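You operate a simulated robot arm through the tools that you are given. There is no shell and no other tool. Be economical: measure what you need, move in short steps, check, and stop when the job is done.

Carry out the task below with a simulated two-armed robot. There is one attempt and no reset: what you move stays moved.

JOB
Take the tube rack from the shelf under the counter of the shelf unit and leave it on the top of the fridge. Carry the white tray with both arms and set it on the low bench beside the small reactor. Put the large beaker from the top of the island bench in the basin. Put the sample bottle that says "No 20" from the top of the island bench on the glassware bench top and the sample bottle that says "No 25" on the bench beside the valve box. Put the grey sign from the top of the island bench on the top of the valve box and the yellow sign on the bench end by the drying cabinet. Do these in any order. Set down upright: tube rack, large beaker, sample bottle.

Only the result counts: the job must be done as asked and must still hold three seconds after the hand-in. Knocking over, shifting, dropping, spilling or breaking anything else fails it.

ROBOT AND FRAMES
Two 6-joint arms with two-finger parallel grippers on one trunk, on a base that drives. Base frame: it is fixed to the floor where the robot stands at the start and does not move with it; the origin is under the middle of the robot, x ahead of it, y to its left, z up; the surface under the hand at the start is at about z = 1.32. Units: m, rad, N and s.
The left shoulder is at the start at [0.28, 0.185, 1.259], the right one opposite. With the tool pointing down near the work surface each hand reaches from about 0.54 to 0.88 m from the robot's upright axis, wherever it stands, measured 20 degrees to its own side. Places, roughly: basin [-1.3, 0.1, 0.6]; bench beside the valve box (15x19 cm) [-1.36, 2.44, 0.84]; bench end by the drying cabinet (29x21 cm) [-1.48, -2.3, 0.84]; glassware bench top [-0.7, -2.3, 0.8]; large beaker [-3.5, -0.5, 1]; low bench beside the small reactor [3.3, -0.6, 0.8]; sample bottle [-3.5, -0.5, 1]; sign [-3.75, -0.5, 1]; top of the fridge [0.7, -0.4, 1.3]; top of the valve box [-1.9, 2.7, 1.1]; tube rack (22x5x8 cm) [0.8, 0.1, 0.5]; white tray (20x29x5 cm) [2.2, 2.9, 0.9]. Payload 1.57 kg a hand.
The tool frame of a hand sits at the grasp point between the pads (the TCP): z along the fingers, y along the line on which they close. The tips reach 0.03 m beyond it. Largest opening 0.08 m; finger width 0.017, thickness 0.012; the body of the gripper, 0.04 by 0.082 m, starts 0.08 m behind the TCP.
Orientation is that of the tool frame in the base frame, as [roll, pitch, yaw] about the fixed x, y, z axes, in that order (R = Rz(yaw) Ry(pitch) Rx(roll)). With the fingers straight down and closing along the base's y, the tool's x points along the base's -x, its y along +y and its z along -z.

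CONTROLS
- The arms move only by the tool send_rows. It takes "left_moves", "right_moves" or both (then of equal length, played together; a hand with none holds still); each is a list of rows, each a list of 7 numbers: the shift along the tool's x, y, z in m, then the turn, a rotation vector about the tool's x, y, z in degrees, then the finger opening in m, from 0 to 0.08. In form: [[tx, ty, tz, wx, wy, wz, claw], ...]. A call has 1 to 12 rows; each row shifts and turns the commanded pose from where the row before left it, along the tool's axes as they then stand. Each row takes 0.2 s and may step no farther than 0.05 m and 0.15 rad from the row before; otherwise, or with a gripper value out of range, the whole call is refused. Where a pose cannot be reached the arm comes as near as it can. A force on the tool above 40 N (or 10 N above the force at the start of the call, whichever is more), or a blocked arm, ends the call early, and 0.2 s more pass. Each finger travels about 0.153 m/s and halts on what it meets, pressing with about 20 N; the grip force reading is that of the motor and also rises with nothing between the fingers. The clock runs only during rows and for 0.2 s after the last one: add rows that do not move to give the fingers time. It gives the time, the measured TCP pose, the force on the tool (base axes), the opening and the grip force at its end, in the units of the frame above (readings bear some noise), with the torque about the TCP (base axes, N m) and any sound that the robot's microphone picked up.
- Cameras (640 x 400 px; columns grow to the right, rows downward): "scene" is now at [0.2419, -0.0283, 1.7134]; the picture's right is [-0.32, -0.95, 0.00], its down [-0.57, 0.20, -0.79] and it looks along [0.75, -0.26, -0.61] (base axes); focal length 214 px, centre (320, 200). "left" rides on the left gripper at [0.072, 0.007, -0.122] in its tool frame; the picture's right is [-0.09, 1.00, 0.00], its down [-0.84, -0.08, -0.54] and it looks along [-0.54, -0.05, 0.84] (tool axes); focal length 238 px, centre (320, 200). "right" rides on the right gripper at [0.072, -0.007, -0.122] in its tool frame; the picture's right is [0.09, 1.00, 0.00], its down [-0.84, 0.08, -0.54] and it looks along [-0.54, 0.05, 0.84] (tool axes); focal length 238 px, centre (320, 200). There is no depth. A picture from a camera that has moved, and an enlarged one, comes with that camera's place and axes in the base frame and with its lens.
- snapshot(camera): a new picture of that camera. The clock stands still meanwhile.
- lift_body(by): slides the trunk up (or, below 0, down) by that many m; the arms and the scene camera ride with it, the base frame stays. It gives what a move gives, with no picture.
- drive_base(legs): drives the robot by 1 to 6 legs, each [ahead, turn to the left] in m and rad, along the robot's own axes; the way and the turn of a leg run together, so that a leg with both is an arc; at most 1.5 m and 3.142 rad a leg. The arms and the cameras ride along, it lands a little off, and it stops where it bumps. It gives what a move gives.
- head_to(pan, tilt): turns the head with the scene camera to pan (to the left, within 1.501 rad either way) and tilt (down, from -0.506 to 1.204), counted from straight ahead of the robot. It gives what a move gives.
- enlarge(camera, box): a new picture of the part [left, top, right, bottom] of that camera's present view, enlarged. The clock stands still meanwhile.
- close_job(): hands the job in; it is judged then, once.

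Go step by step. Nothing tells you exact positions but the pictures and the camera data: compare them with the known pose of the tool, close in by small moves and look again before you grip or let go. The budget is 196 turns and 176 pictures, counting those below and the enlarged ones. Unless the task says otherwise, let go and move clear before handing in.

The tools are called after ">>>" as a command line: name --argument value ..., lists and objects as JSON in quotes. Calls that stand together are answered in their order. send_rows: Moves the arms, as the interface text tells. Its arguments: {"type":"object","properties":{"left_moves":{"type":"array"},"right_moves":{"type":"array"}},"required":[]} The other tools are called the same way: lift_body (by) slides the trunk up or down; drive_base (legs) drives the base; head_to (pan, tilt) turns the head that bears the scene camera; snapshot (camera) takes a picture; enlarge (camera, box) takes an enlarged picture of a part of a camera's view; close_job () hands the job in.

At the start:

```text
t: 0.0
left_eef_pos: [0.6016, 0.1379, 1.6129]
left_orientation: [3.141, 0.002, 3.141]
left_wrist_force: [-0.6, -0.2, 0.0]
left_torque: [0.02, -0.01, 0.0]
left_gripper_width: 0.0798
left_gripper_force: 0.0
right_eef_pos: [0.5062, -0.338, 1.6023]
right_orientation: [-3.139, 0.003, -3.14]
right_wrist_force: [-0.1, -0.3, 0.4]
right_torque: [-0.03, -0.01, -0.01]
right_gripper_width: 0.0801
right_gripper_force: 0.0
trunk travel left (down, up): [-0.954, 0.036]
robot x, y, heading: [0.0007, 0.0017, 0.003]
head pan, tilt: [-0.33, 0.653]
```

scene: 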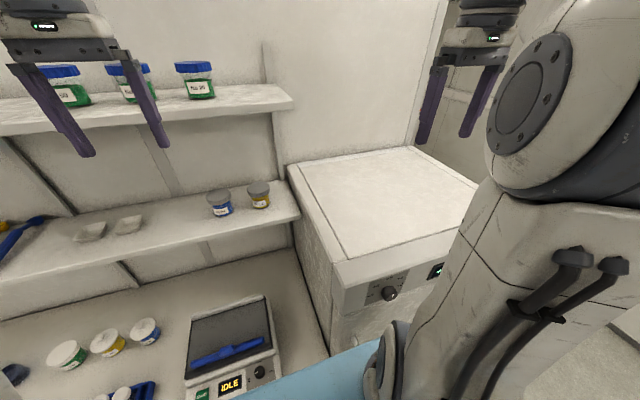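
right: 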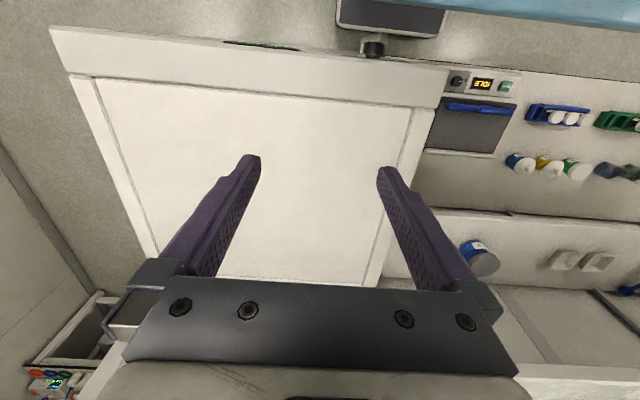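
left: 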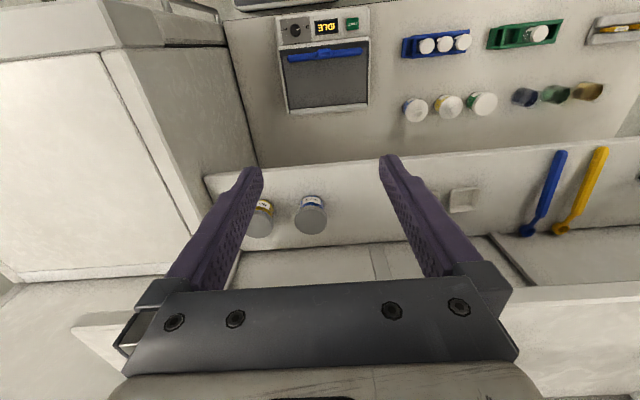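

I see the shelf unit ahead and the fridge to the right; the tube rack should be below the counter. First I look around with the head.

>>> head_to --pan 0.0 --tilt 1.1

>>> snapshot --camera "scene"

```text
t: 0.9
left_eef_pos: [0.6018, 0.137, 1.612]
left_orientation: [3.14, 0.001, 3.142]
left_wrist_force: [-0.2, 1.2, -1.0]
left_torque: [0.01, 0.01, -0.01]
left_gripper_width: 0.08
left_gripper_force: 0.2
right_eef_pos: [0.5073, -0.3376, 1.6033]
right_orientation: [-3.14, 0.002, -3.141]
right_wrist_force: [-0.5, -0.8, 0.5]
right_torque: [-0.03, -0.01, -0.02]
right_gripper_width: 0.0802
right_gripper_force: 0.1
trunk travel left (down, up): [-0.954, 0.036]
robot x, y, heading: [-0.0024, -0.0025, 0.004]
head pan, tilt: [0.0, 1.1]
```

```text
172 pictures are left
camera scene: at [0.223, -0.0003, 1.6794], right [0.0, -1.0, 0.0], down [-0.89, 0.0, -0.45], along [0.45, 0.0, -0.89], focal length 214 px, centre (320, 200)
```

scene: 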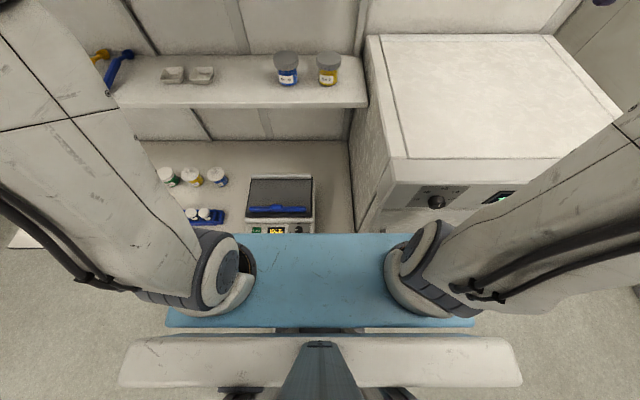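

The robot stands close to the counter. I look left and right to see the room layout.

>>> head_to --pan 1.5 --tilt 0.4

>>> snapshot --camera "scene"

>>> head_to --pan -1.5 --tilt 0.4

>>> snapshot --camera "scene"

```text
t: 2.5
left_eef_pos: [0.6015, 0.1372, 1.6114]
left_orientation: [3.141, 0.002, 3.141]
left_wrist_force: [-0.4, 0.2, -0.5]
left_torque: [-0.01, -0.03, 0.01]
left_gripper_width: 0.0801
left_gripper_force: 0.1
right_eef_pos: [0.5076, -0.3387, 1.6025]
right_orientation: [-3.139, 0.001, -3.139]
right_wrist_force: [-0.7, 0.1, -0.6]
right_torque: [0.01, 0.0, 0.02]
right_gripper_width: 0.0802
right_gripper_force: 0.1
trunk travel left (down, up): [-0.954, 0.036]
robot x, y, heading: [0.002, -0.0005, 0.002]
head pan, tilt: [1.499, 0.4]
```

```text
171 pictures are left
camera scene: at [0.1665, 0.0922, 1.7361], right [1.0, -0.07, 0.0], down [-0.03, -0.39, -0.92], along [0.07, 0.92, -0.39], focal length 214 px, centre (320, 200)
```

scene: 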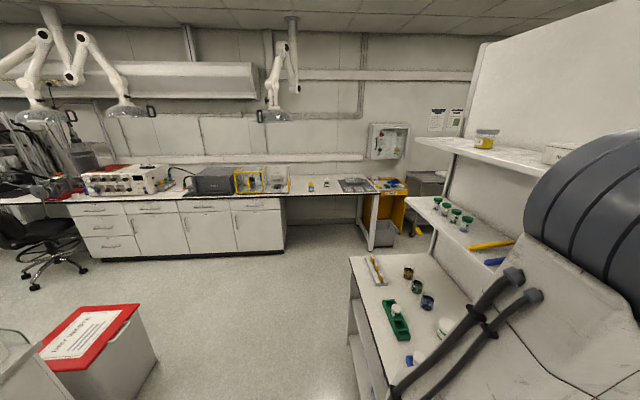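

```text
t: 5.1
left_eef_pos: [0.6011, 0.137, 1.6122]
left_orientation: [-3.14, 0.002, -3.142]
left_wrist_force: [0.0, 0.4, 0.6]
left_torque: [-0.01, 0.0, 0.0]
left_gripper_width: 0.0799
left_gripper_force: 0.1
right_eef_pos: [0.5055, -0.3393, 1.6017]
right_orientation: [-3.139, 0.001, -3.14]
right_wrist_force: [0.2, -0.2, 0.0]
right_torque: [-0.01, -0.02, 0.01]
right_gripper_width: 0.0801
right_gripper_force: 0.1
trunk travel left (down, up): [-0.954, 0.036]
robot x, y, heading: [0.0001, -0.0017, -0.004]
head pan, tilt: [-1.499, 0.4]
```

```text
170 pictures are left
camera scene: at [0.1665, -0.0926, 1.7362], right [-1.0, -0.07, 0.0], down [-0.03, 0.39, -0.92], along [0.07, -0.92, -0.39], focal length 214 px, centre (320, 200)
```

scene: 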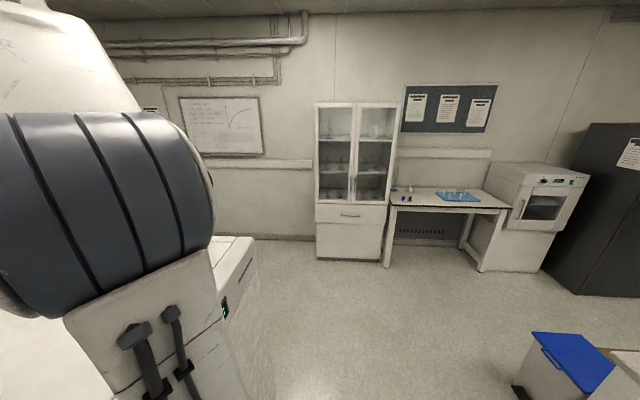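

Room layout: valve/reactor benches on the left wall, glassware bench and drying cabinet on the right wall, sink behind. I back up and look at the shelf beneath the counter.

>>> drive_base --legs '[[-0.35, 0]]'

>>> head_to --pan 0 --tilt 0.7

>>> lift_body --by -0.6

>>> snapshot --camera "scene"

```text
t: 7.3
left_eef_pos: [0.2537, 0.1367, 1.612]
left_orientation: [-3.141, 0.0, 3.14]
left_wrist_force: [-0.5, 0.8, 0.3]
left_torque: [-0.01, -0.02, 0.02]
left_gripper_width: 0.0802
left_gripper_force: 0.0
right_eef_pos: [0.1594, -0.3382, 1.6033]
right_orientation: [-3.14, 0.003, 3.14]
right_wrist_force: [-0.6, -0.7, 0.0]
right_torque: [0.0, 0.0, -0.02]
right_gripper_width: 0.0799
right_gripper_force: 0.0
trunk travel left (down, up): [-0.954, 0.036]
robot x, y, heading: [-0.3481, -0.0, 0.001]
head pan, tilt: [-1.499, 0.4]
```

```text
t: 8.9
left_eef_pos: [0.2536, 0.138, 1.6128]
left_orientation: [3.141, 0.002, 3.138]
left_wrist_force: [-0.5, -0.1, -0.4]
left_torque: [-0.01, -0.01, -0.03]
left_gripper_width: 0.0802
left_gripper_force: 0.1
right_eef_pos: [0.1599, -0.338, 1.6021]
right_orientation: [-3.141, 0.001, -3.14]
right_wrist_force: [0.2, 0.1, 0.2]
right_torque: [0.01, 0.02, -0.01]
right_gripper_width: 0.0799
right_gripper_force: 0.0
trunk travel left (down, up): [-0.954, 0.036]
robot x, y, heading: [-0.3464, 0.0012, -0.005]
head pan, tilt: [0.0, 0.7]
```

```text
refused: -0.6 is not a number from -0.4 to 0.4
```

```text
169 pictures are left
camera scene: at [-0.102, -0.0004, 1.7093], right [0.0, -1.0, 0.0], down [-0.64, 0.0, -0.77], along [0.77, 0.0, -0.64], focal length 214 px, centre (320, 200)
```

scene: 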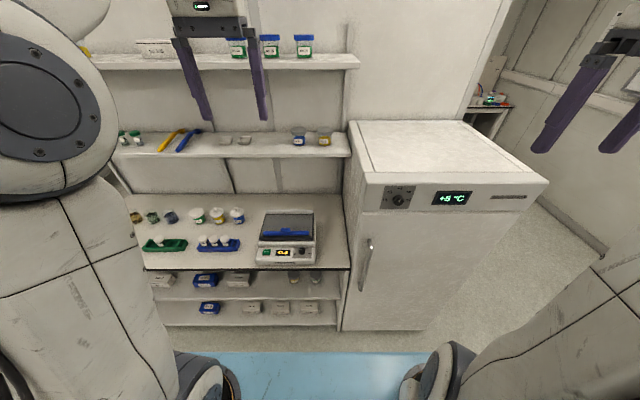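

The lower shelves under the counter hold several items. I lower the trunk for a straighter look.

>>> lift_body --by -0.4

>>> lift_body --by -0.3

>>> snapshot --camera "scene"

```text
t: 12.8
left_eef_pos: [0.254, 0.1371, 1.2124]
left_orientation: [-3.141, 0.001, 3.139]
left_wrist_force: [1.0, -0.5, -0.6]
left_torque: [-0.02, -0.03, -0.02]
left_gripper_width: 0.0801
left_gripper_force: 0.1
right_eef_pos: [0.1599, -0.3381, 1.2027]
right_orientation: [-3.141, 0.002, -3.141]
right_wrist_force: [-0.8, 0.0, -0.7]
right_torque: [0.01, 0.0, -0.01]
right_gripper_width: 0.08
right_gripper_force: 0.1
trunk travel left (down, up): [-0.554, 0.436]
robot x, y, heading: [-0.3459, -0.0007, -0.004]
head pan, tilt: [0.0, 0.7]
```

```text
t: 15.8
left_eef_pos: [0.2556, 0.1362, 0.9117]
left_orientation: [-3.14, 0.001, 3.14]
left_wrist_force: [0.1, 0.5, 0.9]
left_torque: [0.0, -0.01, 0.02]
left_gripper_width: 0.08
left_gripper_force: 0.0
right_eef_pos: [0.1602, -0.3384, 0.9029]
right_orientation: [-3.141, 0.003, -3.141]
right_wrist_force: [0.1, 0.8, -0.1]
right_torque: [0.01, -0.03, 0.0]
right_gripper_width: 0.0802
right_gripper_force: 0.0
trunk travel left (down, up): [-0.254, 0.736]
robot x, y, heading: [-0.344, -0.0028, -0.002]
head pan, tilt: [0.0, 0.7]
```

```text
168 pictures are left
camera scene: at [-0.102, -0.0003, 1.0093], right [0.0, -1.0, 0.0], down [-0.64, 0.0, -0.76], along [0.76, 0.0, -0.64], focal length 214 px, centre (320, 200)
```

scene: 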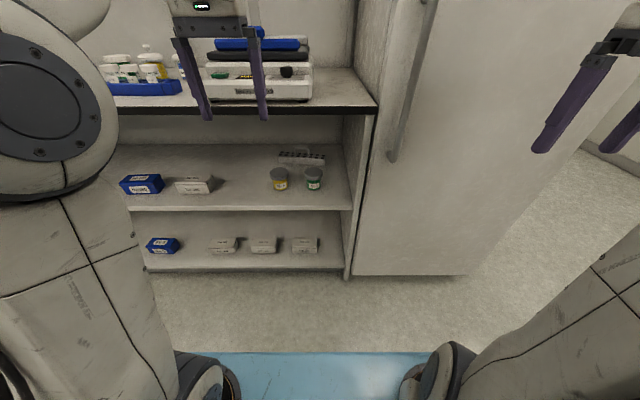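

>>> enlarge --camera "scene" --box '[220, 80, 380, 220]'

```text
2.86 times, centred on (300, 150) of scene
camera zoom: at [-0.102, -0.0003, 1.0093], right [0.0, -1.0, 0.0], down [-0.64, 0.0, -0.76], along [0.76, 0.0, -0.64], focal length 613 px, centre (377, 343)
```

zoom: 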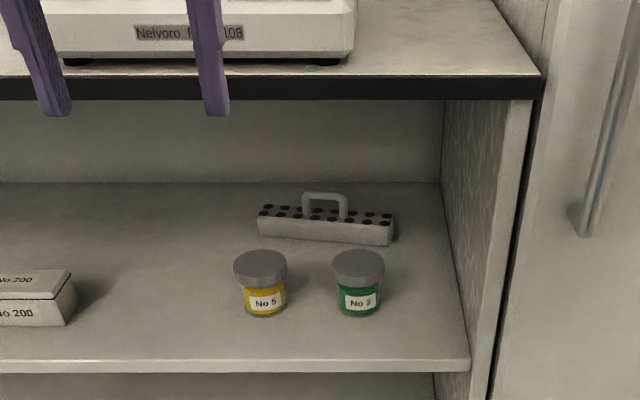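

The grey rack with a handle stands behind two jars (No 5, No 2), at about (0.81, 0.085), shelf z≈0.47, handle bar z≈0.545. I'll bring the left hand to a near-horizontal, forward pose with fingers closing vertically.

>>> send_rows --left_moves '[[-0.05, 0, 0, 0, 0, 0, 0.08], [-0.04, 0, 0, 0, 0, 0, 0.08], [0, 0, 0, 0, -8.33, 0, 0.08], [0, 0, 0, 0, -8.33, 0, 0.08], [0, 0, 0, 0, -8.33, 0, 0.08], [0, 0, 0, 0, -8.33, 0, 0.08], [0, 0, 0, 0, -8.33, 0, 0.08], [0, 0, 0, 0, -8.33, 0, 0.08], [0, 0, 0, 0, -8.33, 0, 0.08], [0, 0, 0, 0, -8.33, 0, 0.08], [0, 0, 0, 0, -8.33, 0, 0.08], [0, 0, 0, 0, 0, 0, 0.08]]'

>>> send_rows --left_moves '[[0, 0, 0, 0, 0, 8.18, 0.08], [0, 0, 0, 0, 0, 8.18, 0.08], [0, 0, 0, 0, 0, 8.18, 0.08], [0, 0, 0, 0, 0, 8.18, 0.08], [0, 0, 0, 0, 0, 8.18, 0.08], [0, 0, 0, 0, 0, 8.18, 0.08], [0, 0, 0, 0, 0, 8.18, 0.08], [0, 0, 0, 0, 0, 8.18, 0.08], [0, 0, 0, 0, 0, 8.18, 0.08], [0, 0, 0, 0, 0, 8.18, 0.08], [0, 0, 0, 0, 0, 8.2, 0.08], [0, 0, 0, 0, 0, 0, 0.08]]'

>>> snapshot --camera "scene"

```text
t: 18.4
left_eef_pos: [0.3679, 0.1326, 0.8837]
left_orientation: [3.137, 1.291, 3.139]
left_wrist_force: [0.2, 0.6, 0.6]
left_torque: [-0.02, 0.02, 0.0]
left_gripper_width: 0.08
left_gripper_force: 0.0
left hand out of reach, approached as far as the arm can: row 1, 2, 9, 10, 11
right_eef_pos: [0.1598, -0.3372, 0.9023]
right_orientation: [-3.138, 0.002, 3.14]
right_wrist_force: [-0.4, 0.8, -0.3]
right_torque: [0.02, 0.0, 0.01]
right_gripper_width: 0.08
right_gripper_force: 0.0
trunk travel left (down, up): [-0.254, 0.736]
robot x, y, heading: [-0.3418, 0.001, -0.008]
head pan, tilt: [0.0, 0.7]
```

```text
t: 21.0
left_eef_pos: [0.3691, 0.131, 0.8852]
left_orientation: [1.831, -0.001, 1.569]
left_wrist_force: [0.4, 0.3, 0.5]
left_torque: [-0.01, -0.01, 0.0]
left_gripper_width: 0.08
left_gripper_force: 0.1
right_eef_pos: [0.1594, -0.3381, 0.9035]
right_orientation: [3.142, 0.001, -3.14]
right_wrist_force: [-0.6, 0.4, 0.3]
right_torque: [-0.01, 0.02, 0.01]
right_gripper_width: 0.0799
right_gripper_force: 0.1
trunk travel left (down, up): [-0.254, 0.736]
robot x, y, heading: [-0.3452, -0.0007, -0.002]
head pan, tilt: [0.0, 0.7]
```

```text
166 pictures are left
camera scene: at [-0.102, -0.0003, 1.0093], right [0.0, -1.0, 0.0], down [-0.64, 0.0, -0.76], along [0.76, 0.0, -0.64], focal length 214 px, centre (320, 200)
```

scene: 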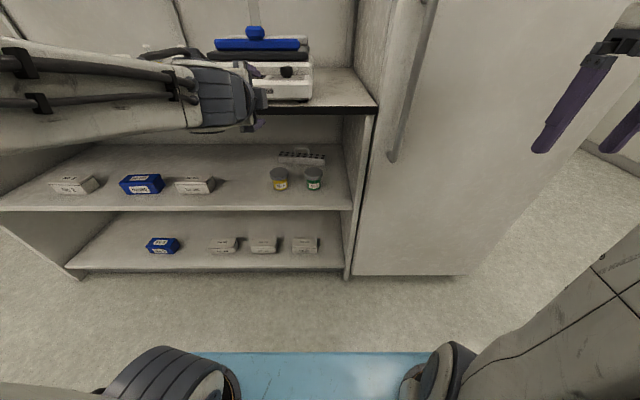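

The hand now points forward, 15° down, with the fingers closing vertically. I lower it to face the shelf opening.

>>> send_rows --left_moves '[[-0.008, -0.045, 0.01, 0, 0, 0, 0.08], [-0.008, -0.045, 0.01, 0, 0, 0, 0.08], [-0.008, -0.045, 0.01, 0, 0, 0, 0.08], [-0.008, -0.045, 0.01, 0, 0, 0, 0.08], [-0.008, -0.045, 0.01, 0, 0, 0, 0.08], [-0.006, -0.045, 0.01, 0, 0, 0, 0.08]]'

>>> snapshot --camera "left"

>>> snapshot --camera "scene"

```text
t: 22.4
left_eef_pos: [0.3737, 0.0765, 0.6098]
left_orientation: [1.83, 0.002, 1.571]
left_wrist_force: [0.0, -0.4, 0.5]
left_torque: [0.0, -0.01, 0.03]
left_gripper_width: 0.08
left_gripper_force: 0.0
left hand out of reach, approached as far as the arm can: row 5, 6
right_eef_pos: [0.1599, -0.3383, 0.9036]
right_orientation: [-3.139, 0.0, -3.141]
right_wrist_force: [0.6, 0.4, 0.2]
right_torque: [-0.02, -0.05, 0.04]
right_gripper_width: 0.0798
right_gripper_force: 0.1
trunk travel left (down, up): [-0.254, 0.736]
robot x, y, heading: [-0.3419, 0.004, -0.001]
head pan, tilt: [0.0, 0.7]
```

```text
165 pictures are left
camera left: at [0.2579, 0.1484, 0.6489], right [0.26, -0.09, 0.96], down [-0.54, -0.84, 0.07], along [0.8, -0.54, -0.26], focal length 238 px, centre (320, 200)
```

left: 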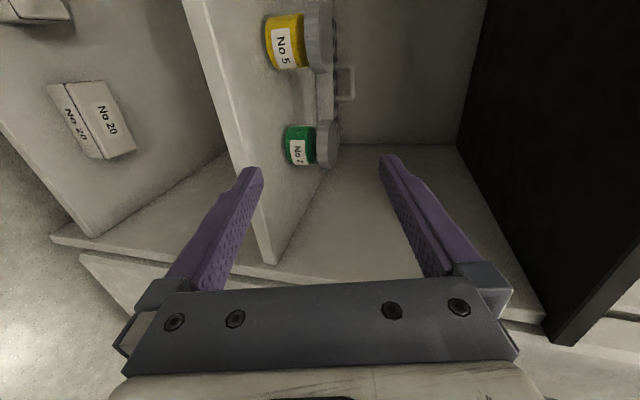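

```text
164 pictures are left
camera scene: at [-0.1023, -0.0002, 1.0094], right [0.0, -1.0, 0.0], down [-0.64, 0.0, -0.77], along [0.77, 0.0, -0.64], focal length 214 px, centre (320, 200)
```

scene: 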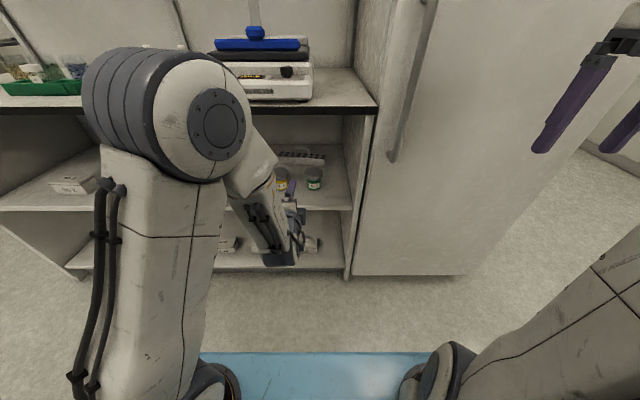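

The way to the rack between and above the jars is clear, but the elbow stands high near the counter. I lower the trunk and raise the hand so the elbow stays low and back.

>>> lift_body --by -0.24

>>> send_rows --left_moves '[[0, 0.045, -0.012, 0, 0, 0, 0.08], [0, 0.045, -0.012, 0, 0, 0, 0.08], [0, 0.045, -0.012, 0, 0, 0, 0.08], [0, 0.045, -0.012, 0, 0, 0, 0.08], [0, 0.045, -0.012, 0, 0, 0, 0.08], [0, 0.013, -0.003, 0, 0, 0, 0.08]]'

>>> snapshot --camera "left"

>>> snapshot --camera "scene"

```text
t: 24.9
left_eef_pos: [0.3741, 0.0763, 0.3692]
left_orientation: [1.832, -0.001, 1.572]
left_wrist_force: [-0.5, 1.0, 0.4]
left_torque: [0.01, -0.01, 0.0]
left_gripper_width: 0.0799
left_gripper_force: 0.0
right_eef_pos: [0.16, -0.3389, 0.6629]
right_orientation: [-3.141, 0.002, -3.14]
right_wrist_force: [0.4, -0.2, 0.5]
right_torque: [-0.01, -0.01, 0.0]
right_gripper_width: 0.08
right_gripper_force: 0.1
trunk travel left (down, up): [-0.014, 0.976]
robot x, y, heading: [-0.3454, 0.0001, 0.002]
head pan, tilt: [0.0, 0.7]
```

```text
t: 26.3
left_eef_pos: [0.3741, 0.075, 0.6191]
left_orientation: [1.831, 0.0, 1.57]
left_wrist_force: [-0.2, -0.5, -0.1]
left_torque: [0.02, -0.04, 0.0]
left_gripper_width: 0.0803
left_gripper_force: 0.2
right_eef_pos: [0.1598, -0.3379, 0.6617]
right_orientation: [-3.14, 0.002, -3.141]
right_wrist_force: [-0.5, -0.9, -0.3]
right_torque: [-0.01, 0.02, -0.02]
right_gripper_width: 0.08
right_gripper_force: 0.0
trunk travel left (down, up): [-0.014, 0.976]
robot x, y, heading: [-0.3484, 0.006, -0.002]
head pan, tilt: [0.0, 0.7]
```

```text
163 pictures are left
camera left: at [0.259, 0.1474, 0.6577], right [0.26, -0.09, 0.96], down [-0.55, -0.84, 0.07], along [0.8, -0.54, -0.26], focal length 238 px, centre (320, 200)
```

left: 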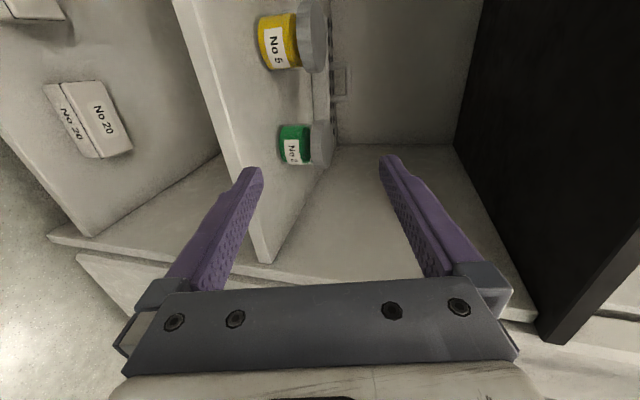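

```text
162 pictures are left
camera scene: at [-0.102, -0.0003, 0.7693], right [0.0, -1.0, 0.0], down [-0.64, 0.0, -0.76], along [0.76, 0.0, -0.64], focal length 214 px, centre (320, 200)
```

scene: 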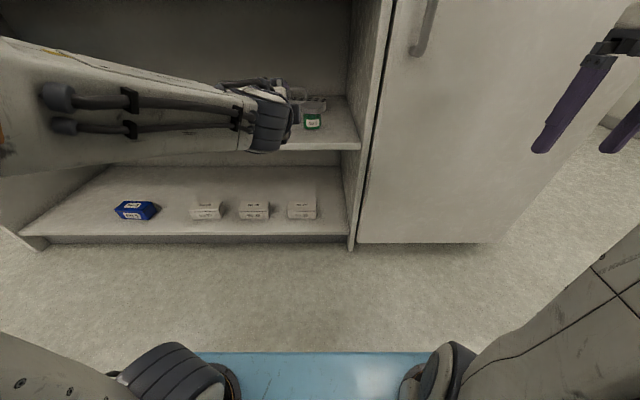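

The elbow is now low and well back. I check the rack's geometry from this lower viewpoint.

>>> head_to --pan 0 --tilt 0.3

>>> enlarge --camera "scene" --box '[220, 130, 380, 270]'

```text
t: 27.1
left_eef_pos: [0.3747, 0.0753, 0.6183]
left_orientation: [1.831, -0.001, 1.571]
left_wrist_force: [0.2, -0.4, 0.3]
left_torque: [0.02, 0.02, 0.01]
left_gripper_width: 0.0802
left_gripper_force: 0.1
right_eef_pos: [0.1595, -0.3392, 0.662]
right_orientation: [-3.139, 0.002, -3.141]
right_wrist_force: [-0.5, 0.5, 0.2]
right_torque: [0.01, -0.02, 0.0]
right_gripper_width: 0.08
right_gripper_force: 0.1
trunk travel left (down, up): [-0.014, 0.976]
robot x, y, heading: [-0.3454, 0.0007, -0.003]
head pan, tilt: [0.0, 0.3]
```

```text
2.86 times, centred on (300, 200) of scene
camera zoom: at [-0.0936, -0.0003, 0.8053], right [0.0, -1.0, 0.0], down [-0.3, 0.0, -0.95], along [0.95, 0.0, -0.3], focal length 613 px, centre (377, 200)
```

zoom: 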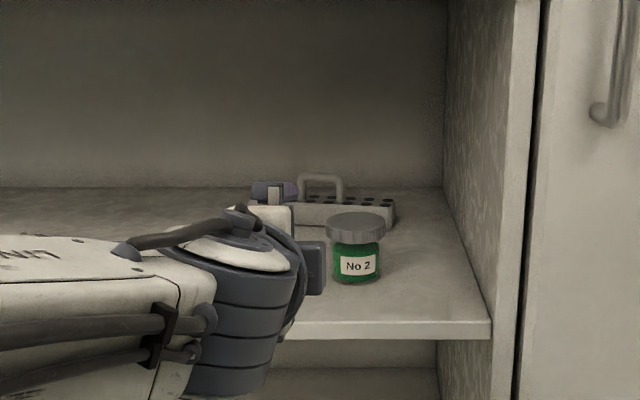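

Shelf surface is about z=0.495, handle bar at about (0.787, 0.082, 0.564) with ~27 mm free beneath; jars stop at z≈0.565. I narrow the fingers, pitch to 20° and move in to a pre-grasp over the jars.

>>> send_rows --left_moves '[[0, 0, 0, 5, 0, 0, 0.06], [0.002, 0.0224, 0.035, 0, 0, 0, 0.027], [0.002, 0.0224, 0.035, 0, 0, 0, 0.027], [0.002, 0.0224, 0.035, 0, 0, 0, 0.027], [0.001, 0.0224, 0.036, 0, 0, 0, 0.027], [0, 0, 0, 0, 0, 0, 0.027]]'

>>> snapshot --camera "left"

>>> snapshot --camera "scene"

```text
t: 28.6
left_eef_pos: [0.5369, 0.0842, 0.6479]
left_orientation: [1.918, 0.0, 1.573]
left_wrist_force: [0.4, 0.2, 0.1]
left_torque: [-0.02, 0.0, 0.0]
left_gripper_width: 0.0266
left_gripper_force: 0.1
right_eef_pos: [0.1601, -0.3383, 0.6615]
right_orientation: [-3.139, 0.002, -3.141]
right_wrist_force: [0.5, -0.2, 0.2]
right_torque: [0.04, 0.0, 0.02]
right_gripper_width: 0.0801
right_gripper_force: 0.0
trunk travel left (down, up): [-0.014, 0.976]
robot x, y, heading: [-0.3483, 0.0019, -0.002]
head pan, tilt: [0.0, 0.3]
```

```text
160 pictures are left
camera left: at [0.4251, 0.1554, 0.698], right [0.34, -0.09, 0.94], down [-0.54, -0.84, 0.11], along [0.77, -0.54, -0.33], focal length 238 px, centre (320, 200)
```

left: 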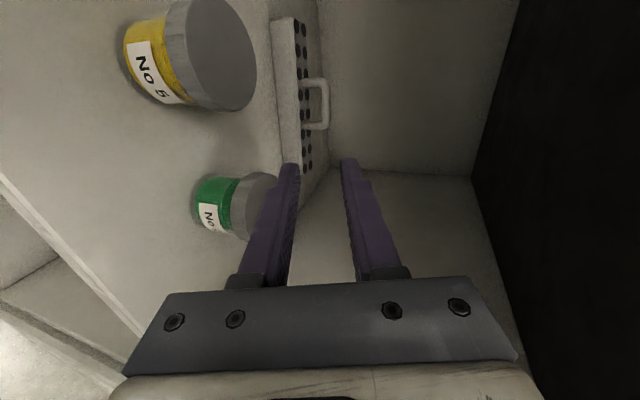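

```text
159 pictures are left
camera scene: at [-0.0936, -0.0003, 0.8054], right [0.0, -1.0, 0.0], down [-0.3, 0.0, -0.96], along [0.96, 0.0, -0.3], focal length 214 px, centre (320, 200)
```

scene: 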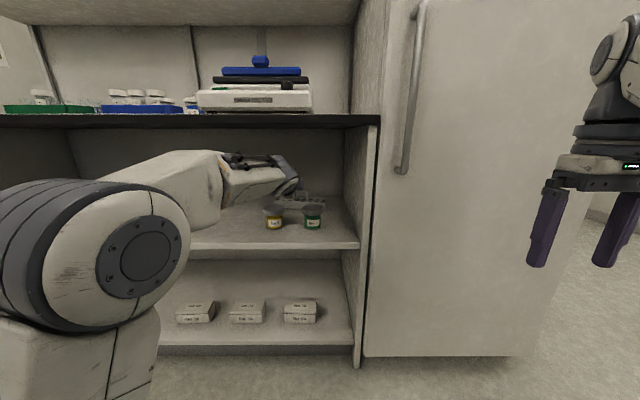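

The left camera agrees: bar at about (0.787, 0.082, 0.567). I advance 0.18 m along the tool axis and look again.

>>> send_rows --left_moves '[[-0.002, 0.0085, 0.03, 0, 0, 0, 0.027], [0, 0, 0.05, 0, 0, 0, 0.027], [0, 0, 0.05, 0, 0, 0, 0.027], [0, 0, 0.05, 0, 0, 0, 0.027]]'

>>> snapshot --camera "left"

>>> snapshot --camera "scene"

```text
t: 29.6
left_eef_pos: [0.7024, 0.0803, 0.604]
left_orientation: [1.911, 0.002, 1.572]
left_wrist_force: [-1.5, 0.5, 4.9]
left_torque: [-0.01, 0.39, 0.0]
left_gripper_width: 0.0272
left_gripper_force: 0.0
right_eef_pos: [0.1607, -0.3381, 0.6648]
right_orientation: [-3.139, 0.005, -3.141]
right_wrist_force: [-1.3, 0.3, 0.8]
right_torque: [-0.02, -0.08, 0.02]
right_gripper_width: 0.0798
right_gripper_force: 0.1
trunk travel left (down, up): [-0.014, 0.976]
robot x, y, heading: [-0.3438, -0.0013, -0.005]
head pan, tilt: [0.0, 0.3]
```

```text
158 pictures are left
camera left: at [0.5901, 0.1523, 0.6519], right [0.33, -0.09, 0.94], down [-0.54, -0.84, 0.11], along [0.78, -0.54, -0.33], focal length 238 px, centre (320, 200)
```

left: 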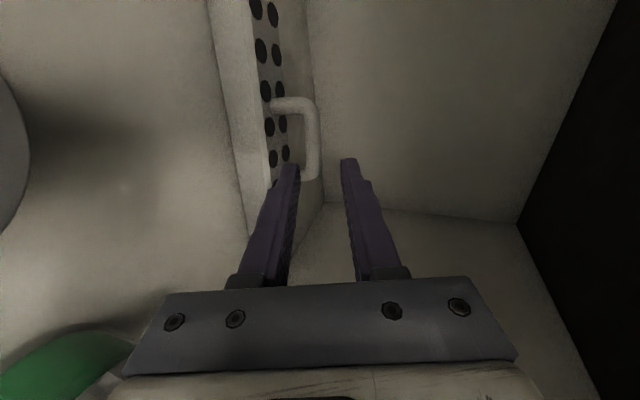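

```text
157 pictures are left
camera scene: at [-0.0947, -0.0003, 0.8061], right [0.0, -1.0, 0.0], down [-0.29, 0.0, -0.96], along [0.96, 0.0, -0.29], focal length 214 px, centre (320, 200)
```

scene: 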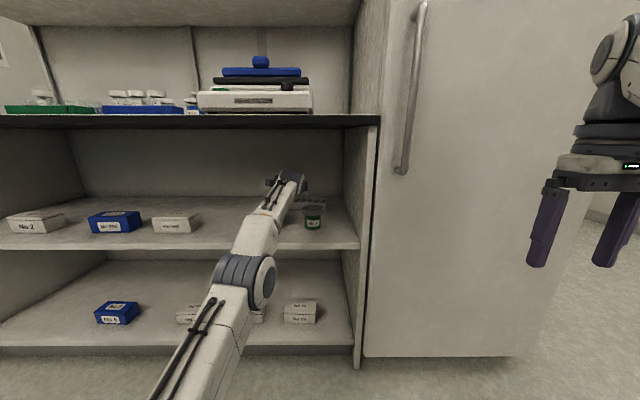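

The elbow has swung under during that move and the tool reads a few newtons; I hold still a moment to see whether it settles or something touches.

>>> send_rows --left_moves '[[0, 0, 0, 0, 0, 0, 0.027]]'

>>> enlarge --camera "scene" --box '[200, 150, 360, 310]'

```text
t: 29.9
left_eef_pos: [0.7035, 0.0797, 0.5981]
left_orientation: [1.921, -0.001, 1.569]
left_wrist_force: [0.3, 0.2, -0.4]
left_torque: [0.01, 0.0, 0.0]
left_gripper_width: 0.0271
left_gripper_force: 0.0
right_eef_pos: [0.1608, -0.3378, 0.663]
right_orientation: [-3.139, 0.002, -3.14]
right_wrist_force: [0.1, -0.1, -0.2]
right_torque: [-0.02, 0.01, -0.02]
right_gripper_width: 0.0799
right_gripper_force: 0.1
trunk travel left (down, up): [-0.014, 0.976]
robot x, y, heading: [-0.345, -0.0004, -0.001]
head pan, tilt: [0.0, 0.3]
```

```text
2.50 times, centred on (280, 230) of scene
camera zoom: at [-0.0936, -0.0003, 0.8054], right [0.0, -1.0, 0.0], down [-0.3, 0.0, -0.96], along [0.96, 0.0, -0.3], focal length 536 px, centre (420, 125)
```

zoom: 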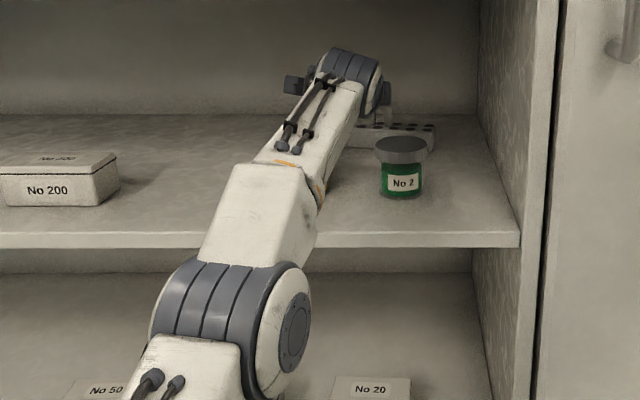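

It settled with no contact force. I advance a further 0.045 m and look at the loop.

>>> send_rows --left_moves '[[0.001, -0.001, 0.022, 0, 0, 0, 0.027], [0.001, 0, 0.023, 0, 0, 0, 0.027], [0, 0, 0, 0, 0, 0, 0.027]]'

>>> enlarge --camera "left" --box '[200, 60, 440, 300]'

>>> enlarge --camera "scene" --box '[200, 150, 360, 310]'

```text
t: 30.8
left_eef_pos: [0.7139, 0.0734, 0.5724]
left_orientation: [1.911, 0.002, 1.572]
left_wrist_force: [1.6, 5.5, 16.4]
left_torque: [-0.33, 1.88, -0.54]
left_gripper_width: 0.0273
left_gripper_force: 0.0
left hand out of reach, approached as far as the arm can: row 1, 2
right_eef_pos: [0.1599, -0.3386, 0.6629]
right_orientation: [-3.139, 0.002, 3.141]
right_wrist_force: [0.4, 0.0, -0.2]
right_torque: [0.02, 0.0, 0.0]
right_gripper_width: 0.0802
right_gripper_force: 0.1
trunk travel left (down, up): [-0.014, 0.976]
robot x, y, heading: [-0.3439, -0.0013, 0.002]
head pan, tilt: [0.0, 0.3]
```

```text
1.67 times, centred on (320, 180) of left
camera zoom: at [0.602, 0.1453, 0.6192], right [0.33, -0.09, 0.94], down [-0.54, -0.84, 0.11], along [0.78, -0.54, -0.33], focal length 397 px, centre (320, 233)
```

zoom: 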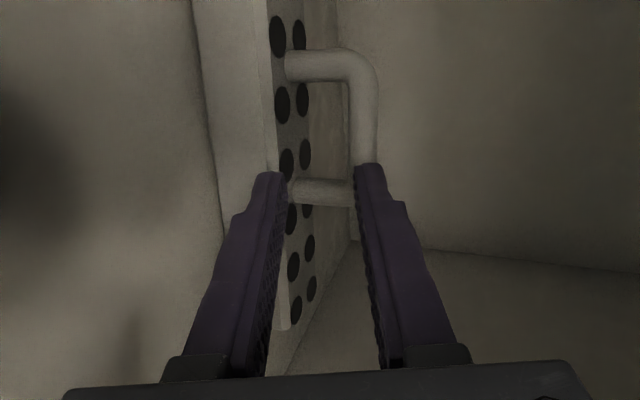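

```text
2.50 times, centred on (280, 230) of scene
camera zoom: at [-0.094, -0.0001, 0.8058], right [0.0, -1.0, 0.0], down [-0.3, 0.0, -0.96], along [0.96, 0.0, -0.3], focal length 536 px, centre (420, 125)
```

zoom: 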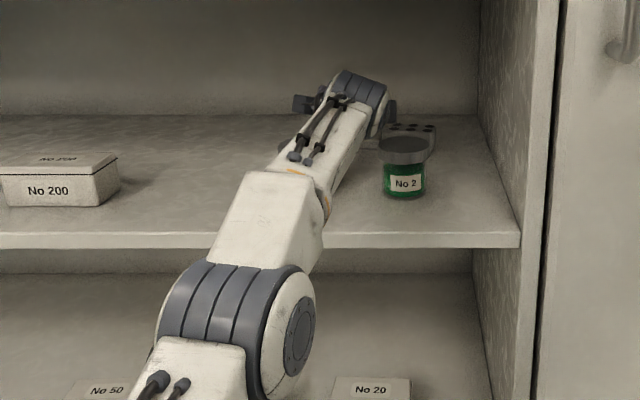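

The arm is at its reach limit and sagged, touching something (16 N upward). I back off at once: up, then back, and check the jars.

>>> send_rows --left_moves '[[0, 0.025, -0.01, 0, 0, 0, 0.027], [0, 0.01, -0.03, 0, 0, 0, 0.027], [0, 0, -0.04, 0, 0, 0, 0.027], [0, 0, -0.04, 0, 0, 0, 0.027], [0, 0, -0.05, 0, 0, 0, 0.027], [0, 0, 0, 0, 0, 0, 0.027]]'

>>> snapshot --camera "left"

>>> enlarge --camera "scene" --box '[200, 150, 360, 310]'

```text
t: 32.1
left_eef_pos: [0.5627, 0.0703, 0.6467]
left_orientation: [1.917, 0.0, 1.571]
left_wrist_force: [-0.3, -0.5, 0.2]
left_torque: [-0.02, 0.03, -0.01]
left_gripper_width: 0.0271
left_gripper_force: 0.0
left hand out of reach, approached as far as the arm can: row 1
right_eef_pos: [0.1596, -0.3381, 0.6619]
right_orientation: [-3.141, 0.001, 3.141]
right_wrist_force: [-0.6, 0.1, 0.3]
right_torque: [0.03, 0.03, -0.01]
right_gripper_width: 0.08
right_gripper_force: 0.0
trunk travel left (down, up): [-0.014, 0.976]
robot x, y, heading: [-0.3446, -0.0022, 0.004]
head pan, tilt: [0.0, 0.3]
```

```text
153 pictures are left
camera left: at [0.4507, 0.1431, 0.6953], right [0.34, -0.09, 0.94], down [-0.54, -0.84, 0.11], along [0.77, -0.54, -0.33], focal length 238 px, centre (320, 200)
```

left: 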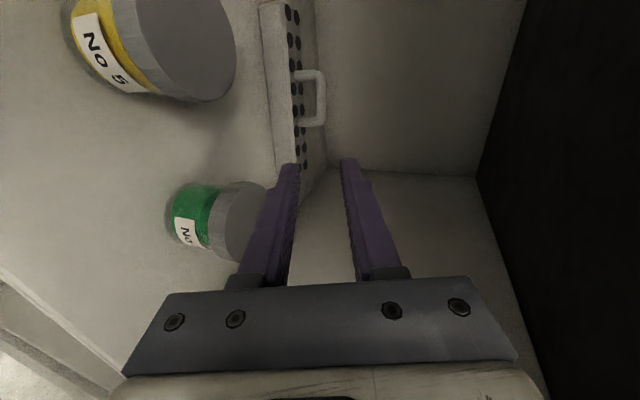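

```text
2.50 times, centred on (280, 230) of scene
camera zoom: at [-0.0936, -0.0003, 0.8054], right [0.0, -1.0, 0.0], down [-0.3, 0.0, -0.96], along [0.96, 0.0, -0.3], focal length 536 px, centre (420, 125)
```

zoom: 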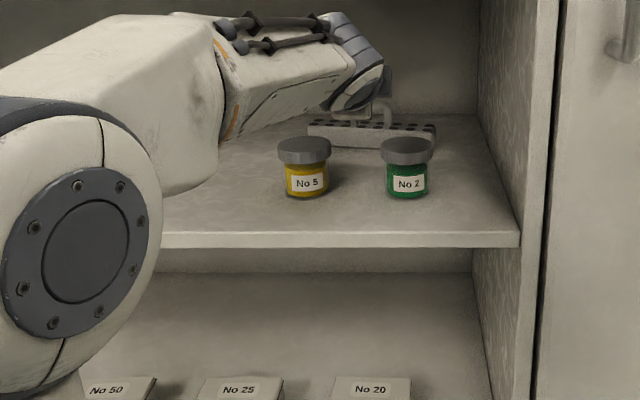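

Both jars stand; No 2 seems shifted by under a centimetre. The rack must be reached with the base closer: I raise the trunk slightly (elbow mid-opening), keep the hand height, and check.

>>> lift_body --by 0.05

>>> send_rows --left_moves '[[0.005, -0.02, 0.007, 0, 0, 0, 0.027], [0.005, -0.02, 0.007, 0, 0, 0, 0.027], [0, 0, -0.01, 0, 0, 0, 0.027], [0, 0, 0, 0, 0, 0, 0.027]]'

>>> head_to --pan 0.5 --tilt 0.6

>>> snapshot --camera "scene"

```text
t: 33.1
left_eef_pos: [0.5633, 0.0708, 0.6962]
left_orientation: [1.919, 0.001, 1.57]
left_wrist_force: [-0.4, 0.0, 0.9]
left_torque: [0.01, -0.02, 0.0]
left_gripper_width: 0.027
left_gripper_force: 0.2
right_eef_pos: [0.1599, -0.3383, 0.7127]
right_orientation: [-3.14, 0.001, -3.142]
right_wrist_force: [-0.8, -0.2, 0.1]
right_torque: [0.04, -0.04, -0.03]
right_gripper_width: 0.0801
right_gripper_force: 0.0
trunk travel left (down, up): [-0.064, 0.926]
robot x, y, heading: [-0.3443, 0.0013, -0.004]
head pan, tilt: [0.0, 0.3]
```

```text
t: 34.1
left_eef_pos: [0.5538, 0.0819, 0.6583]
left_orientation: [1.919, 0.001, 1.572]
left_wrist_force: [0.4, 0.1, -0.4]
left_torque: [-0.02, 0.0, -0.02]
left_gripper_width: 0.0269
left_gripper_force: 0.0
right_eef_pos: [0.1605, -0.3387, 0.712]
right_orientation: [-3.139, 0.003, 3.141]
right_wrist_force: [-1.0, -0.3, -0.1]
right_torque: [0.01, 0.0, 0.0]
right_gripper_width: 0.0801
right_gripper_force: 0.1
trunk travel left (down, up): [-0.064, 0.926]
robot x, y, heading: [-0.3519, -0.0028, -0.001]
head pan, tilt: [0.0, 0.3]
```

```text
t: 35.0
left_eef_pos: [0.5542, 0.0797, 0.6584]
left_orientation: [1.918, 0.0, 1.571]
left_wrist_force: [0.8, -0.5, 0.7]
left_torque: [-0.01, -0.03, -0.03]
left_gripper_width: 0.0269
left_gripper_force: 0.1
right_eef_pos: [0.1598, -0.3378, 0.7116]
right_orientation: [-3.141, 0.002, -3.141]
right_wrist_force: [-0.4, 0.7, 0.2]
right_torque: [-0.02, 0.01, -0.04]
right_gripper_width: 0.0799
right_gripper_force: 0.0
trunk travel left (down, up): [-0.064, 0.926]
robot x, y, heading: [-0.3462, 0.0019, 0.001]
head pan, tilt: [0.499, 0.6]
```

```text
151 pictures are left
camera scene: at [-0.1093, 0.042, 0.828], right [0.48, -0.88, 0.0], down [-0.5, -0.27, -0.83], along [0.73, 0.39, -0.56], focal length 214 px, centre (320, 200)
```

scene: 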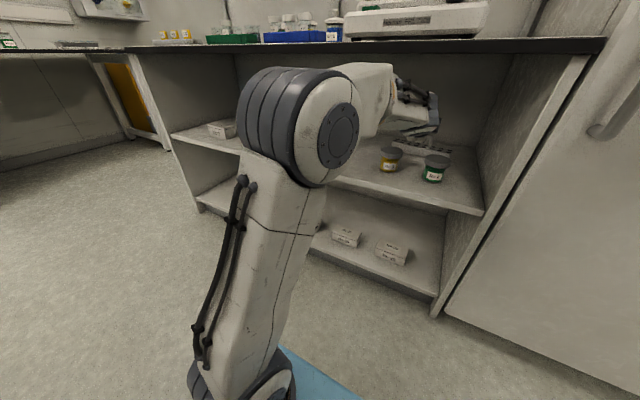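

The forearm top would be too close to the counter's underside; I lower the trunk 0.05 again, keep the hand high, then drive 0.1 m ahead.

>>> send_rows --left_moves '[[0, 0.03, -0.02, 0, 0, 0, 0.027], [0, 0.017, -0.01, 0, 0, 0, 0.027]]'

>>> lift_body --by -0.05

>>> drive_base --legs '[[0.1, 0]]'

>>> snapshot --camera "scene"

>>> snapshot --camera "left"

```text
t: 35.6
left_eef_pos: [0.5427, 0.0792, 0.7137]
left_orientation: [1.92, 0.001, 1.57]
left_wrist_force: [-0.2, 0.3, -0.8]
left_torque: [-0.01, -0.01, -0.01]
left_gripper_width: 0.027
left_gripper_force: 0.1
right_eef_pos: [0.1602, -0.3383, 0.7124]
right_orientation: [-3.14, -0.001, 3.142]
right_wrist_force: [0.0, -0.4, 0.4]
right_torque: [0.0, 0.01, 0.03]
right_gripper_width: 0.0799
right_gripper_force: 0.1
trunk travel left (down, up): [-0.064, 0.926]
robot x, y, heading: [-0.3496, 0.0002, -0.003]
head pan, tilt: [0.499, 0.6]
```

```text
t: 36.5
left_eef_pos: [0.5422, 0.0812, 0.663]
left_orientation: [1.919, 0.001, 1.571]
left_wrist_force: [-0.2, 0.4, -0.3]
left_torque: [-0.02, -0.01, 0.0]
left_gripper_width: 0.027
left_gripper_force: 0.0
right_eef_pos: [0.1604, -0.3382, 0.6623]
right_orientation: [-3.14, 0.002, -3.141]
right_wrist_force: [0.3, -0.2, -0.5]
right_torque: [-0.01, 0.03, -0.03]
right_gripper_width: 0.08
right_gripper_force: 0.0
trunk travel left (down, up): [-0.014, 0.976]
robot x, y, heading: [-0.3505, -0.0005, -0.006]
head pan, tilt: [0.499, 0.6]
```

```text
t: 37.7
left_eef_pos: [0.6412, 0.0793, 0.6631]
left_orientation: [1.917, 0.001, 1.569]
left_wrist_force: [-0.2, 0.3, -0.7]
left_torque: [0.0, 0.01, -0.01]
left_gripper_width: 0.0272
left_gripper_force: 0.1
right_eef_pos: [0.2592, -0.34, 0.6616]
right_orientation: [-3.14, 0.003, 3.141]
right_wrist_force: [0.0, -0.2, 0.5]
right_torque: [-0.02, 0.01, 0.04]
right_gripper_width: 0.0798
right_gripper_force: 0.1
trunk travel left (down, up): [-0.014, 0.976]
robot x, y, heading: [-0.2474, -0.0042, -0.003]
head pan, tilt: [0.499, 0.6]
```

```text
150 pictures are left
camera scene: at [-0.01, 0.0414, 0.7779], right [0.48, -0.88, 0.0], down [-0.5, -0.27, -0.83], along [0.73, 0.39, -0.56], focal length 214 px, centre (320, 200)
```

scene: 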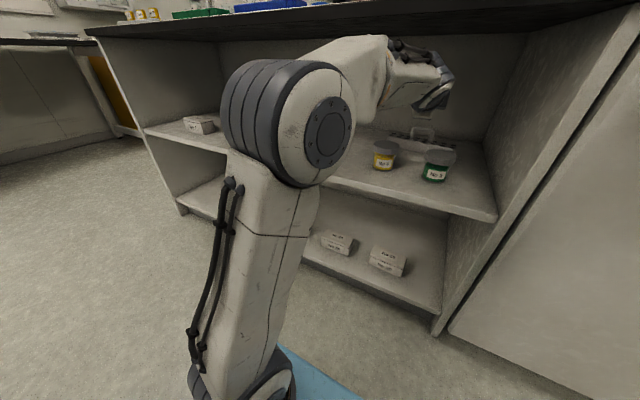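

```text
149 pictures are left
camera left: at [0.529, 0.1515, 0.7117], right [0.34, -0.09, 0.94], down [-0.54, -0.84, 0.11], along [0.77, -0.54, -0.33], focal length 238 px, centre (320, 200)
```

left: 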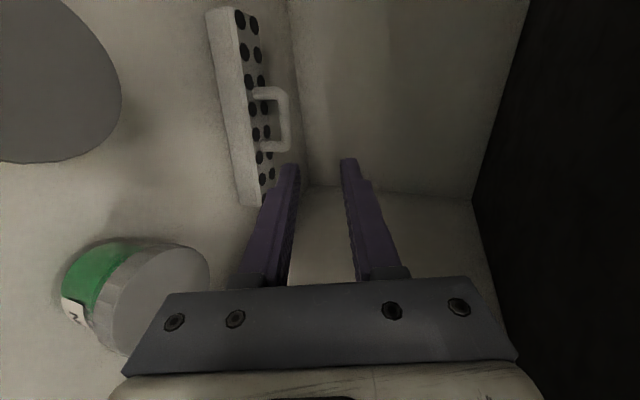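

The bar reads (0.787, 0.084, 0.565) again. I close in, stopping 0.04 m short to check for reach and contact.

>>> send_rows --left_moves '[[0.001, -0.008, 0.03, 0, 0, 0, 0.027], [0.001, -0.011, 0.03, 0, 0, 0, 0.027], [0.001, -0.011, 0.03, 0, 0, 0, 0.027], [0.001, -0.0115, 0.024, 0, 0, 0, 0.027], [0, 0, 0, 0, 0, 0, 0.027]]'

>>> enlarge --camera "left" --box '[200, 60, 440, 300]'

>>> snapshot --camera "scene"

```text
t: 38.9
left_eef_pos: [0.7337, 0.0849, 0.5859]
left_orientation: [1.919, 0.0, 1.57]
left_wrist_force: [-0.2, -0.1, 0.1]
left_torque: [-0.02, 0.01, -0.01]
left_gripper_width: 0.0269
left_gripper_force: 0.1
right_eef_pos: [0.2576, -0.3392, 0.6629]
right_orientation: [-3.14, 0.0, 3.14]
right_wrist_force: [-0.8, -0.4, -0.2]
right_torque: [-0.03, -0.01, 0.02]
right_gripper_width: 0.08
right_gripper_force: 0.0
trunk travel left (down, up): [-0.014, 0.976]
robot x, y, heading: [-0.2476, 0.0022, 0.001]
head pan, tilt: [0.499, 0.6]
```

```text
1.67 times, centred on (320, 180) of left
camera zoom: at [0.6217, 0.1563, 0.6345], right [0.34, -0.09, 0.94], down [-0.54, -0.84, 0.11], along [0.77, -0.54, -0.33], focal length 397 px, centre (320, 233)
```

zoom: 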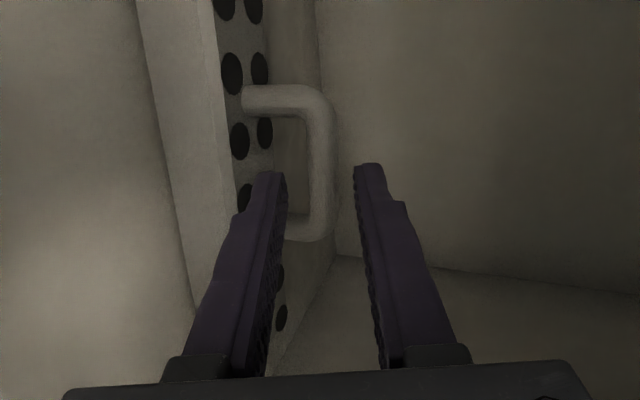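

```text
147 pictures are left
camera scene: at [-0.01, 0.0414, 0.7779], right [0.48, -0.88, 0.0], down [-0.5, -0.27, -0.83], along [0.73, 0.39, -0.56], focal length 214 px, centre (320, 200)
```

scene: 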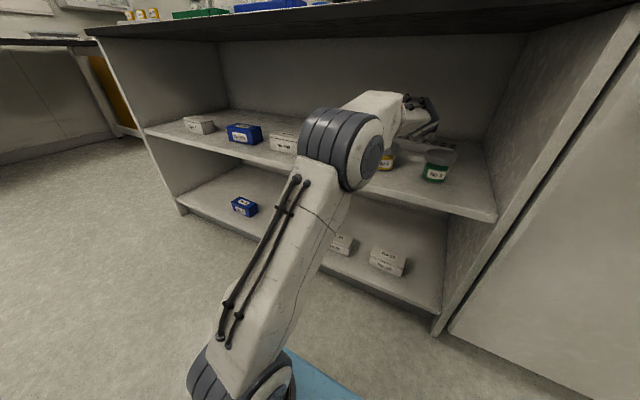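

No contact, and the bar sits centred between the fingers. I advance 0.038 m and close.

>>> send_rows --left_moves '[[0, 0.001, 0.02, 0, 0, 0, 0.027], [0, 0.001, 0.018, 0, 0, 0, 0.027], [0, 0, 0, 0, 0, 0, 0.027]]'

>>> enlarge --camera "left" --box '[200, 60, 440, 300]'

```text
t: 39.7
left_eef_pos: [0.7678, 0.0827, 0.5746]
left_orientation: [1.918, -0.001, 1.569]
left_wrist_force: [0.7, -0.3, 0.3]
left_torque: [-0.01, -0.02, 0.04]
left_gripper_width: 0.0267
left_gripper_force: 0.1
right_eef_pos: [0.2588, -0.339, 0.6627]
right_orientation: [-3.14, 0.001, 3.141]
right_wrist_force: [1.0, -0.5, 1.0]
right_torque: [0.02, -0.02, 0.0]
right_gripper_width: 0.08
right_gripper_force: 0.1
trunk travel left (down, up): [-0.014, 0.976]
robot x, y, heading: [-0.2463, -0.0017, -0.004]
head pan, tilt: [0.499, 0.6]
```

```text
1.67 times, centred on (320, 180) of left
camera zoom: at [0.657, 0.1551, 0.623], right [0.34, -0.09, 0.94], down [-0.54, -0.84, 0.11], along [0.77, -0.54, -0.33], focal length 397 px, centre (320, 233)
```

zoom: 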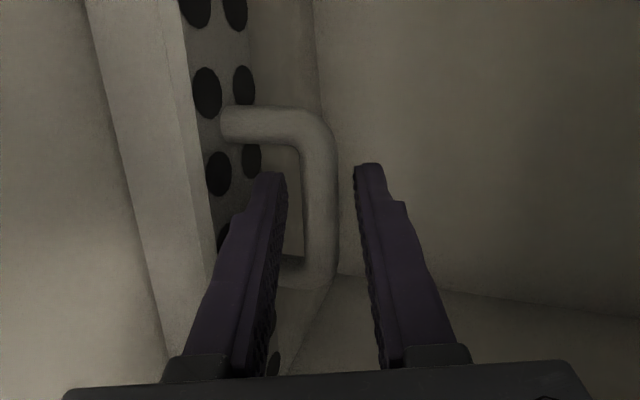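

The bar is about 22 mm beyond the TCP; I advance 10 mm more and close the fingers.

>>> send_rows --left_moves '[[0, 0, 0.01, 0, 0, 0, 0.027], [0, 0, 0, 0, 0, 0, 0.015], [0, 0, 0, 0, 0, 0, 0.0], [0, 0, 0, 0, 0, 0, 0.0], [0, 0, 0, 0, 0, 0, 0.0]]'

>>> enlarge --camera "left" --box '[200, 60, 440, 300]'

```text
t: 40.9
left_eef_pos: [0.7787, 0.0847, 0.5708]
left_orientation: [1.918, 0.0, 1.568]
left_wrist_force: [1.9, 1.2, 4.0]
left_torque: [0.36, -0.07, -0.09]
left_gripper_width: 0.0142
left_gripper_force: 20.4
right_eef_pos: [0.258, -0.3394, 0.6625]
right_orientation: [-3.14, 0.002, 3.14]
right_wrist_force: [0.5, 0.2, -0.1]
right_torque: [0.05, -0.05, 0.02]
right_gripper_width: 0.08
right_gripper_force: 0.0
trunk travel left (down, up): [-0.014, 0.976]
robot x, y, heading: [-0.2461, 0.0017, -0.005]
head pan, tilt: [0.499, 0.6]
```

```text
1.67 times, centred on (320, 180) of left
camera zoom: at [0.6669, 0.1565, 0.6194], right [0.34, -0.09, 0.94], down [-0.54, -0.84, 0.11], along [0.77, -0.54, -0.33], focal length 397 px, centre (320, 233)
```

zoom: 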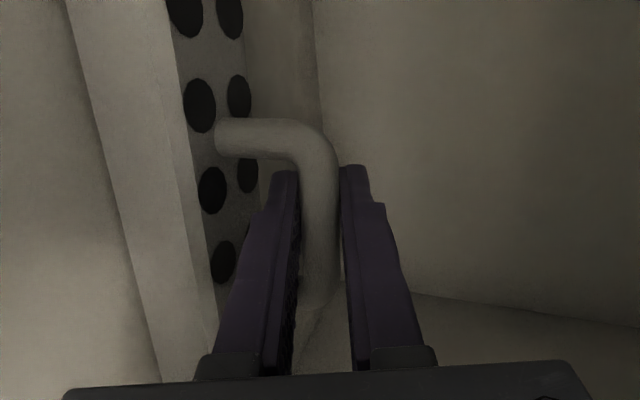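

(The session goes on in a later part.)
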